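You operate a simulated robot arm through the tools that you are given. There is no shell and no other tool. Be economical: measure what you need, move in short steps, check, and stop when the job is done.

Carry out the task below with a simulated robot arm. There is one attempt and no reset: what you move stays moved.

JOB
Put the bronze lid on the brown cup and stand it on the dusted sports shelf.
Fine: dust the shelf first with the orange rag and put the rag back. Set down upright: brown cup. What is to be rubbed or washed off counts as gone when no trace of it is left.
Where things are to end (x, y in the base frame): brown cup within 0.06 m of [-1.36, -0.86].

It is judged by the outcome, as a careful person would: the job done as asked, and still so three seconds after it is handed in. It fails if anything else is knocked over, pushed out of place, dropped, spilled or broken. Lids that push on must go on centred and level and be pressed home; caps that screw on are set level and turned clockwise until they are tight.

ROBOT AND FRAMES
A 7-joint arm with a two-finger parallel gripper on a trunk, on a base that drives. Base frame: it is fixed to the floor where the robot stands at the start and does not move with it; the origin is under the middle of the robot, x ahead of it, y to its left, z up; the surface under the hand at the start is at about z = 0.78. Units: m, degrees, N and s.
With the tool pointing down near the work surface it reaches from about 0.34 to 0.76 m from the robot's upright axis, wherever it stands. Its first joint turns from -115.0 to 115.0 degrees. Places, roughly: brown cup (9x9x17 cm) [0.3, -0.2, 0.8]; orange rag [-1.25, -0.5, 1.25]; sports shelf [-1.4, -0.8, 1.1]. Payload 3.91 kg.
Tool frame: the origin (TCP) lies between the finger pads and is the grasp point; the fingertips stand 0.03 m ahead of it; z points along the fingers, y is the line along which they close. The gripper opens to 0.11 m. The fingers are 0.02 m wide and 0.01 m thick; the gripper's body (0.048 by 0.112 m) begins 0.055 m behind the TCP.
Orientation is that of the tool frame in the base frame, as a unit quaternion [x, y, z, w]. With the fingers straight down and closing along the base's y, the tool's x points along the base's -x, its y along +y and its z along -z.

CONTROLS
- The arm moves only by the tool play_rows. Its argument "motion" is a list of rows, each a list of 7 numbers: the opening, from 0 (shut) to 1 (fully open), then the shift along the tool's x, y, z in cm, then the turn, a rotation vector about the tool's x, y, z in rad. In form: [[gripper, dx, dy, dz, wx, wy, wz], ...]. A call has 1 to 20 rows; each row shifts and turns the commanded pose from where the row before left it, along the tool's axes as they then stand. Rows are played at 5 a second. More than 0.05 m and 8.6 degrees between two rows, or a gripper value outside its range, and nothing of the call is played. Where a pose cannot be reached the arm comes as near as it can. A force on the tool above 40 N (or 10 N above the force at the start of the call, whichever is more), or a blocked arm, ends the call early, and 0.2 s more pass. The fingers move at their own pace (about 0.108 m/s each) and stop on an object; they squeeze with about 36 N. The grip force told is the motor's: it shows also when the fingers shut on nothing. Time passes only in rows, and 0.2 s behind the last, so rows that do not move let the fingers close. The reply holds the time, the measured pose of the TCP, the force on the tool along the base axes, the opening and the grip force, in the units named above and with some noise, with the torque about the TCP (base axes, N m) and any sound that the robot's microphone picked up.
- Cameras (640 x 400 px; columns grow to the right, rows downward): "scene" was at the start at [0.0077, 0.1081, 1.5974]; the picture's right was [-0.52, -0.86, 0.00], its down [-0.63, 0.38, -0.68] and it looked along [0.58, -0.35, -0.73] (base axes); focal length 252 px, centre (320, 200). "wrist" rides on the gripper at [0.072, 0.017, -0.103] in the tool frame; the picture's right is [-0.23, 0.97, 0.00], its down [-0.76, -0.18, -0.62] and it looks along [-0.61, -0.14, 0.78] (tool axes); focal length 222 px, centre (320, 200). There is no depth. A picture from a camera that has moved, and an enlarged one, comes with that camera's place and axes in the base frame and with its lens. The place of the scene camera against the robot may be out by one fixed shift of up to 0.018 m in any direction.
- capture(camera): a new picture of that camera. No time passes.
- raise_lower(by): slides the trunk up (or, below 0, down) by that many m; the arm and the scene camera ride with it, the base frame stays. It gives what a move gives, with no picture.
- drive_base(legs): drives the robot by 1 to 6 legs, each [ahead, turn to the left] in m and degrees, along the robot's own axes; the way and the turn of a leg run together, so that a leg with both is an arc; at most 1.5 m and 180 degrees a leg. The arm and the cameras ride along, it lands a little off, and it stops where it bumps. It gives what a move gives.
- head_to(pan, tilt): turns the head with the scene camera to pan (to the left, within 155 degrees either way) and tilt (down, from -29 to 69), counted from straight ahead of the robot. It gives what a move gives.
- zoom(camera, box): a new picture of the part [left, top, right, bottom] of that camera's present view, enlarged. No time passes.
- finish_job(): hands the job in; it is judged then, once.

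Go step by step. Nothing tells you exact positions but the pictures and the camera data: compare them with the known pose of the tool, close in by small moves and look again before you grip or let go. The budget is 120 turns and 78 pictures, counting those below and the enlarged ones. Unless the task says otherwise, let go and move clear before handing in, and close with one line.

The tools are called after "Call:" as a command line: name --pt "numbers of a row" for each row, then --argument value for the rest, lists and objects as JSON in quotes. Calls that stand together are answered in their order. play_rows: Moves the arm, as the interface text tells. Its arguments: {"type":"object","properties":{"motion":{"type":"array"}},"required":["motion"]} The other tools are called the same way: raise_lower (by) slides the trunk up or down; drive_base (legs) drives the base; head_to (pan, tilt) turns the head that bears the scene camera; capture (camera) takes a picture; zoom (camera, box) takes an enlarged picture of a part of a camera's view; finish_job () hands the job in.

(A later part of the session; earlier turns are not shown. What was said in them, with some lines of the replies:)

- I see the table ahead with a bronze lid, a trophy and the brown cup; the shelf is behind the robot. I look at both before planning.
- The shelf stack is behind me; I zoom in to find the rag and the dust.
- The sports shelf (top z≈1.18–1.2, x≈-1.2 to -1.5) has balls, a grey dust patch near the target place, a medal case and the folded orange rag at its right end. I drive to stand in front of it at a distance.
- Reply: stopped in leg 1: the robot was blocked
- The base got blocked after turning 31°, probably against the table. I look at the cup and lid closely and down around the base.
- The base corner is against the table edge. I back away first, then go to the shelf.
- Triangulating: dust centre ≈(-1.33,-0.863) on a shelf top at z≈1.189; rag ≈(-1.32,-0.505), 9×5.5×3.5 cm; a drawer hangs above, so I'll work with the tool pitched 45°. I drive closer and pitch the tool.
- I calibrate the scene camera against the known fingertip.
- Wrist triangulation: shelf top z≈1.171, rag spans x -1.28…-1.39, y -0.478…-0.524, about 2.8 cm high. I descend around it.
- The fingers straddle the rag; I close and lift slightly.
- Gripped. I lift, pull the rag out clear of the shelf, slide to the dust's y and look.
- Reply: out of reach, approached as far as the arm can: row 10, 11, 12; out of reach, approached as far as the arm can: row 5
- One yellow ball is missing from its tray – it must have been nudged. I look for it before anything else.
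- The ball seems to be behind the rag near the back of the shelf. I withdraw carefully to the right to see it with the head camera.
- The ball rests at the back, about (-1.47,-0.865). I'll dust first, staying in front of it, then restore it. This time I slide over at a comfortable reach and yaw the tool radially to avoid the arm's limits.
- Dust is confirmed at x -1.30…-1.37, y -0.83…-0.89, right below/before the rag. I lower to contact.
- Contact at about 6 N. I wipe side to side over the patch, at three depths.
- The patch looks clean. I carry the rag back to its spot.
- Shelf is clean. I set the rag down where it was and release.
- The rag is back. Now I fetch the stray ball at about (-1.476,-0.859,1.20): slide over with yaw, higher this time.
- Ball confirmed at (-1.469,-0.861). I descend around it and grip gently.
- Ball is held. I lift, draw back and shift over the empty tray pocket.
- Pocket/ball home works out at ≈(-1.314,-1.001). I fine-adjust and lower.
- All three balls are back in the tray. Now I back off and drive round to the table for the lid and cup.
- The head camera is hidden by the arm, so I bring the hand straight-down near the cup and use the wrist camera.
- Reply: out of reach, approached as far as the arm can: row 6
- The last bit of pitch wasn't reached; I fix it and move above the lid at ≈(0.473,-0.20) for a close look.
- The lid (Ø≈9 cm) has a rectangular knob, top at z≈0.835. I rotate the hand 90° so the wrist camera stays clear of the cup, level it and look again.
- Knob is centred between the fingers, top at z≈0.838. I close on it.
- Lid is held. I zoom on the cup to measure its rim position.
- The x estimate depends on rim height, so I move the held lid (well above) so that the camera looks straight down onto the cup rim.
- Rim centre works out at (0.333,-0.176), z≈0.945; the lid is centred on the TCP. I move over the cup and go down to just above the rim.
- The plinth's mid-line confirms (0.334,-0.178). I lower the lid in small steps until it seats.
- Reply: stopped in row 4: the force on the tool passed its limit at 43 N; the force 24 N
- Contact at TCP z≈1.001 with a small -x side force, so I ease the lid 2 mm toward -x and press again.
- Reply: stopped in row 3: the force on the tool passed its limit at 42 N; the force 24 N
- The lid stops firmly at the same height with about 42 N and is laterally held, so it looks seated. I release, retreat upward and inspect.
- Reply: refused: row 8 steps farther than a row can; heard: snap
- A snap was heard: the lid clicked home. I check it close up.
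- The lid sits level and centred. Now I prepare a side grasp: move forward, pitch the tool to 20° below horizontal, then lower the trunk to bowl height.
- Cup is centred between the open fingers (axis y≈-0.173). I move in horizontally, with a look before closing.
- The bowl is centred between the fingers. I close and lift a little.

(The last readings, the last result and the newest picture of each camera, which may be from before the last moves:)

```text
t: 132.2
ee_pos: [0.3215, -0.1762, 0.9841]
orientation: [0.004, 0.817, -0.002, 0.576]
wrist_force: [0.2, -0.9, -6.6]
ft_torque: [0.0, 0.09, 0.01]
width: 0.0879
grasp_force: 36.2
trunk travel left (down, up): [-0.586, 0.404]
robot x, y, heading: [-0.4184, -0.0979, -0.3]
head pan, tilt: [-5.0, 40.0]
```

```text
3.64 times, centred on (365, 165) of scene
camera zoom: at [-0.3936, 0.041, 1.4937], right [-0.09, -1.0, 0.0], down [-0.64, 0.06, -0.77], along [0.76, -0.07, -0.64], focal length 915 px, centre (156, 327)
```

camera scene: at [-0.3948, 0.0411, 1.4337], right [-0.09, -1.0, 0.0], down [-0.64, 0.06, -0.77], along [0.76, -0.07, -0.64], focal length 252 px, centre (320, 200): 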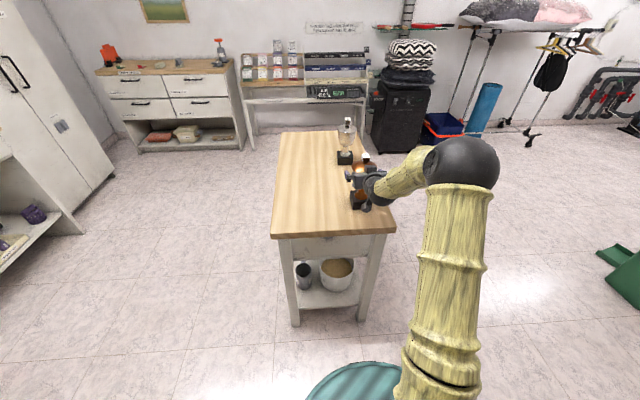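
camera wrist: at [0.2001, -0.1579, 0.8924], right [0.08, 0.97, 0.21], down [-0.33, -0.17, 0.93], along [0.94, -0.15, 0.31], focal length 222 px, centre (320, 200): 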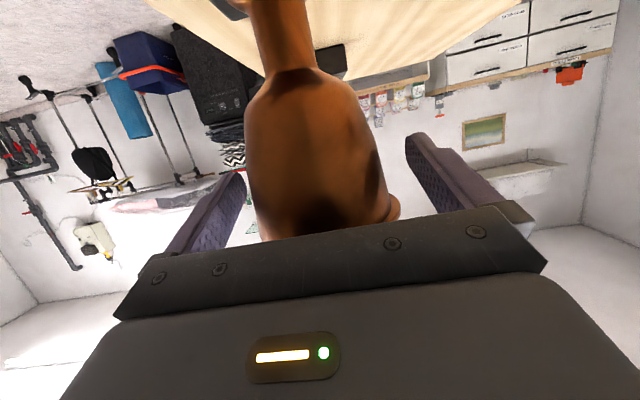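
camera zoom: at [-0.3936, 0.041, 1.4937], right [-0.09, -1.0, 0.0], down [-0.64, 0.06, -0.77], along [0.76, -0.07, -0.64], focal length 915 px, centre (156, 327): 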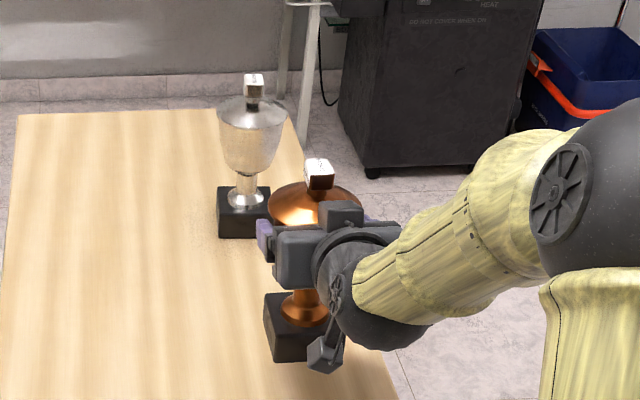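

The cup is held (≈0.67 kg), lid on. I raise the trunk to shelf height and drive back round to a staging place in front of the shelf.

Call:
raise_lower --by 0.38

Call:
drive_base --legs '[[0, 93], [-0.839, 0], [0, 87.3]]'

Call:
head_to --pan 0 --tilt 35

Call:
capture --camera "scene"

```text
t: 135.9
ee_pos: [0.3218, -0.1763, 1.3652]
orientation: [0.004, 0.817, -0.003, 0.577]
wrist_force: [0.0, -0.3, -7.6]
ft_torque: [0.01, 0.08, 0.0]
width: 0.0876
grasp_force: 36.1
trunk travel left (down, up): [-0.966, 0.024]
robot x, y, heading: [-0.4148, -0.1003, -0.2]
head pan, tilt: [-5.0, 40.0]
```

```text
t: 152.2
ee_pos: [-1.1119, -0.8769, 1.3662]
orientation: [0.816, 0.0, -0.577, 0.0]
wrist_force: [-0.3, 0.9, -5.1]
ft_torque: [-0.01, -0.08, -0.03]
width: 0.0877
grasp_force: 35.7
trunk travel left (down, up): [-0.966, 0.024]
robot x, y, heading: [-0.3699, -0.9441, -179.8]
head pan, tilt: [-5.0, 40.0]
```

```text
t: 152.9
ee_pos: [-1.1114, -0.8757, 1.3646]
orientation: [0.817, -0.001, -0.576, 0.0]
wrist_force: [0.7, 0.6, -6.6]
ft_torque: [-0.02, -0.08, 0.01]
width: 0.0877
grasp_force: 36.0
trunk travel left (down, up): [-0.966, 0.024]
robot x, y, heading: [-0.3713, -0.9437, -179.8]
head pan, tilt: [0.0, 35.0]
```

```text
9 pictures are left
camera scene: at [-0.3998, -1.1019, 1.8812], right [-0.01, 1.0, 0.0], down [0.57, 0.0, -0.82], along [-0.82, 0.0, -0.57], focal length 252 px, centre (320, 200)
```

scene: 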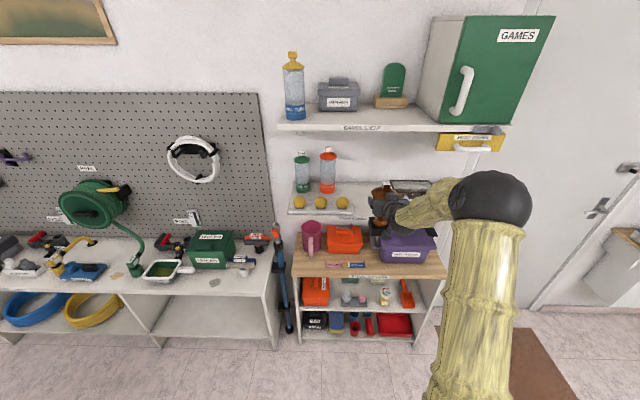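

I align y by arm, then drive straight in partway.

Call:
play_rows --pt "0.55 0 -0.7 0 0 0 0" --pt "0.55 0 -0.7 0 0 0 0" --pt "0.55 0 0 0 0 0 0"

Call:
drive_base --legs '[[0.14, 0]]'

Call:
capture --camera "wrist"

```text
t: 153.7
ee_pos: [-1.1117, -0.8638, 1.3648]
orientation: [0.817, 0.0, -0.576, 0.0]
wrist_force: [1.2, 0.1, -7.5]
ft_torque: [0.01, -0.09, 0.01]
width: 0.0877
grasp_force: 36.0
trunk travel left (down, up): [-0.966, 0.024]
robot x, y, heading: [-0.371, -0.9446, -179.7]
head pan, tilt: [0.0, 35.0]
```

```text
t: 155.2
ee_pos: [-1.2538, -0.8632, 1.3644]
orientation: [0.817, 0.001, -0.577, 0.001]
wrist_force: [-2.1, 0.0, -7.4]
ft_torque: [0.01, -0.07, 0.0]
width: 0.0874
grasp_force: 36.2
trunk travel left (down, up): [-0.966, 0.024]
robot x, y, heading: [-0.5119, -0.9446, -179.7]
head pan, tilt: [0.0, 35.0]
```

```text
8 pictures are left
camera wrist: at [-1.1313, -0.8804, 1.331], right [-0.08, -0.97, 0.21], down [0.33, 0.18, 0.93], along [-0.94, 0.14, 0.31], focal length 222 px, centre (320, 200)
```

wrist: 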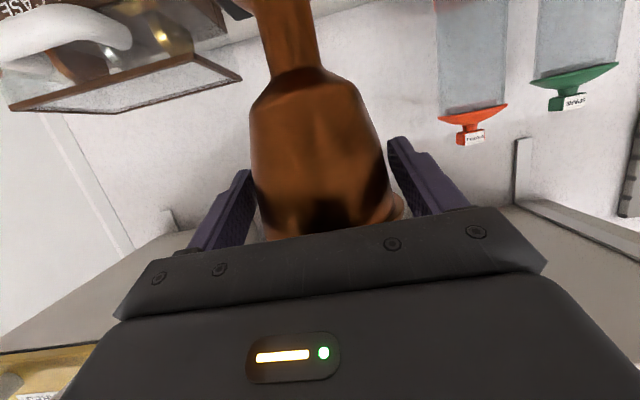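

Call:
drive_base --legs '[[0.096, 0]]'

Call:
play_rows --pt "0.55 1.0 0 0.35 0 0 0" --pt "0.55 1.0 0 0.35 0 0 0" --pt "0.55 0.95 0 0.33 0 0 0" --pt "0.55 0.47 0 0.17 0 0 0" --pt "0.55 0 0 0 0 0 0"

Call:
capture --camera "scene"

```text
t: 156.4
ee_pos: [-1.3502, -0.8642, 1.3653]
orientation: [0.817, 0.0, -0.576, 0.0]
wrist_force: [-0.1, 0.2, -7.0]
ft_torque: [0.05, -0.05, 0.01]
width: 0.0877
grasp_force: 36.1
trunk travel left (down, up): [-0.966, 0.024]
robot x, y, heading: [-0.6024, -0.9486, -179.7]
head pan, tilt: [0.0, 35.0]
```

```text
t: 157.6
ee_pos: [-1.3483, -0.8647, 1.3297]
orientation: [0.817, 0.0, -0.576, 0.0]
wrist_force: [-0.4, -1.2, -7.1]
ft_torque: [0.03, -0.07, 0.0]
width: 0.0876
grasp_force: 35.8
trunk travel left (down, up): [-0.966, 0.024]
robot x, y, heading: [-0.6059, -0.9464, -179.6]
head pan, tilt: [0.0, 35.0]
```

```text
7 pictures are left
camera scene: at [-0.6361, -1.1033, 1.8813], right [-0.01, 1.0, 0.0], down [0.57, 0.0, -0.82], along [-0.82, 0.0, -0.57], focal length 252 px, centre (320, 200)
```

scene: 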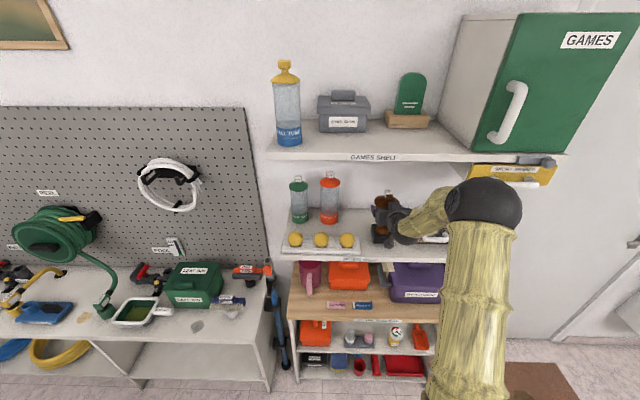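

Three balls are in place and the cup is just above the shelf. I lower in small steps until contact.

Call:
play_rows --pt "0.55 0.3 0 0.106 0 0 0" --pt "0.55 0.2 0 0.07 0 0 0" --pt "0.55 0.2 0 0.07 0 0 0" --pt "0.55 0.2 0 0.07 0 0 0" --pt "0.55 0 0 0 0 0 0"

```text
t: 158.8
ee_pos: [-1.3478, -0.8649, 1.318]
orientation: [0.817, 0.0, -0.576, 0.0]
wrist_force: [0.7, -0.7, -6.0]
ft_torque: [0.03, -0.07, -0.01]
width: 0.0876
grasp_force: 36.1
trunk travel left (down, up): [-0.966, 0.024]
robot x, y, heading: [-0.6054, -0.9472, -179.7]
head pan, tilt: [0.0, 35.0]
```

Call:
play_rows --pt "0.55 0.15 0 0.053 0 0 0" --pt "0.55 0.15 0 0.053 0 0 0" --pt "0.55 0 0 0 0 0 0"

```text
t: 159.6
ee_pos: [-1.3482, -0.865, 1.3172]
orientation: [0.817, 0.0, -0.577, 0.0]
wrist_force: [0.1, 0.4, -6.2]
ft_torque: [-0.02, -0.03, 0.01]
width: 0.0878
grasp_force: 36.3
trunk travel left (down, up): [-0.966, 0.024]
robot x, y, heading: [-0.6077, -0.9443, -179.8]
head pan, tilt: [0.0, 35.0]
```

Call:
play_rows --pt "0.55 0.15 0 0.053 0 0 0" --pt "0.55 0.15 0 0.053 0 0 0" --pt "0.55 0.15 0 0.053 0 0 0" --pt "0.55 0 0 0 0 0 0"

```text
t: 160.6
ee_pos: [-1.3468, -0.8648, 1.3175]
orientation: [0.815, 0.0, -0.58, 0.0]
wrist_force: [-2.3, -0.2, 18.9]
ft_torque: [-0.65, -0.39, 0.05]
width: 0.0874
grasp_force: 35.9
trunk travel left (down, up): [-0.966, 0.024]
robot x, y, heading: [-0.6079, -0.9455, -179.7]
head pan, tilt: [0.0, 35.0]
```

Contact reached. I relieve the pressure, open and withdraw straight back.

Call:
play_rows --pt "0.55 -0.35 0 -0.12 0 0 0" --pt "0.8 0 0 0 0 0 0" --pt "0.9 0 0 0 0 0 0" --pt "1 0 0 0 0 0 0" --pt "1 0 0 0 0 0 0" --pt "1 0.66 0 -1.88 0 0 0" --pt "1 0.66 0 -1.88 0 0 0" --pt "1 0.66 0 -1.88 0 0 0" --pt "1 0.66 0 -1.88 0 0 0" --pt "1 0.66 0 -1.88 0 0 0" --pt "1 0.66 0 -1.88 0 0 0" --pt "1 0 0 0 0 0 0"

Call:
drive_base --legs '[[-0.25, 0]]'

Call:
capture --camera "wrist"

Call:
capture --camera "scene"

```text
t: 163.2
ee_pos: [-1.2293, -0.8635, 1.3171]
orientation: [0.817, -0.001, -0.576, 0.0]
wrist_force: [0.6, 0.1, 0.8]
ft_torque: [-0.03, 0.02, 0.01]
width: 0.1102
grasp_force: 0.0
trunk travel left (down, up): [-0.966, 0.024]
robot x, y, heading: [-0.6082, -0.945, -179.7]
head pan, tilt: [0.0, 35.0]
```

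```text
t: 165.2
ee_pos: [-0.9762, -0.8638, 1.3163]
orientation: [0.817, 0.001, -0.577, 0.001]
wrist_force: [0.1, 0.3, 0.4]
ft_torque: [-0.03, -0.03, -0.01]
width: 0.1099
grasp_force: 0.0
trunk travel left (down, up): [-0.966, 0.024]
robot x, y, heading: [-0.3569, -0.9425, -179.5]
head pan, tilt: [0.0, 35.0]
```

```text
6 pictures are left
camera wrist: at [-0.8538, -0.88, 1.2825], right [-0.07, -0.97, 0.21], down [0.33, 0.18, 0.93], along [-0.94, 0.14, 0.31], focal length 222 px, centre (320, 200)
```

wrist: 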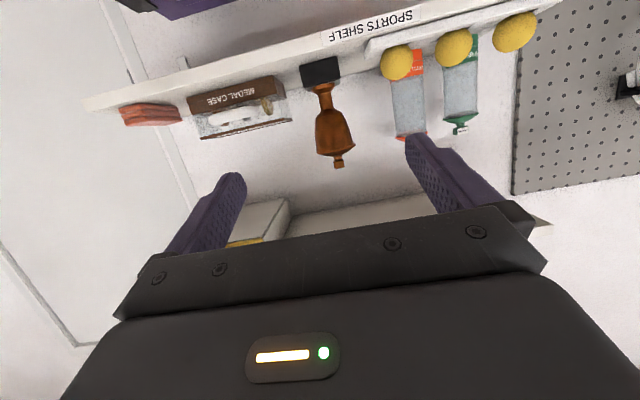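

```text
5 pictures are left
camera scene: at [-0.382, -1.1018, 1.8813], right [-0.01, 1.0, 0.0], down [0.57, 0.01, -0.82], along [-0.82, -0.01, -0.57], focal length 252 px, centre (320, 200)
```

scene: 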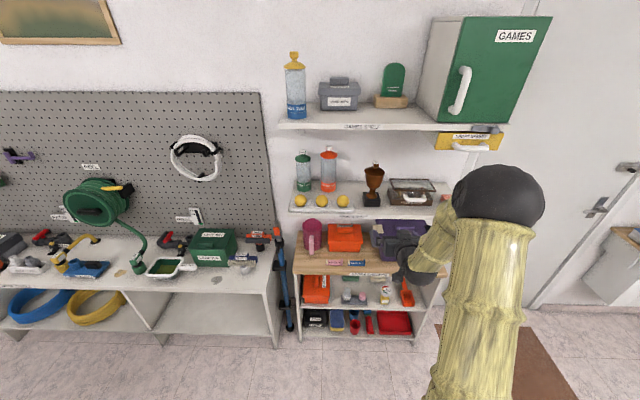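

Call:
zoom --camera "scene" --box '[280, 130, 460, 240]'

```text
3.56 times, centred on (370, 185) of scene
camera zoom: at [-0.382, -1.1018, 1.8813], right [-0.01, 1.0, 0.0], down [0.57, 0.01, -0.82], along [-0.82, -0.01, -0.57], focal length 894 px, centre (142, 253)
```

zoom: 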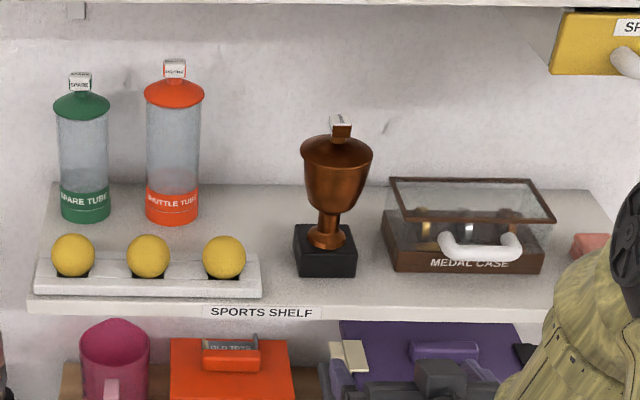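

The shelf is clean and the cup stands upright at about (-1.36,-0.865) with its lid on. The balls and rag are in place and the hand is clear, so I hand in.

Call:
finish_job

```text
The job is handed in.
```

I dusted the sports shelf, put the orange rag back, and stood the brown cup upright there with its bronze lid snapped on. I knocked one yellow ball off its tray while dusting and put it back.
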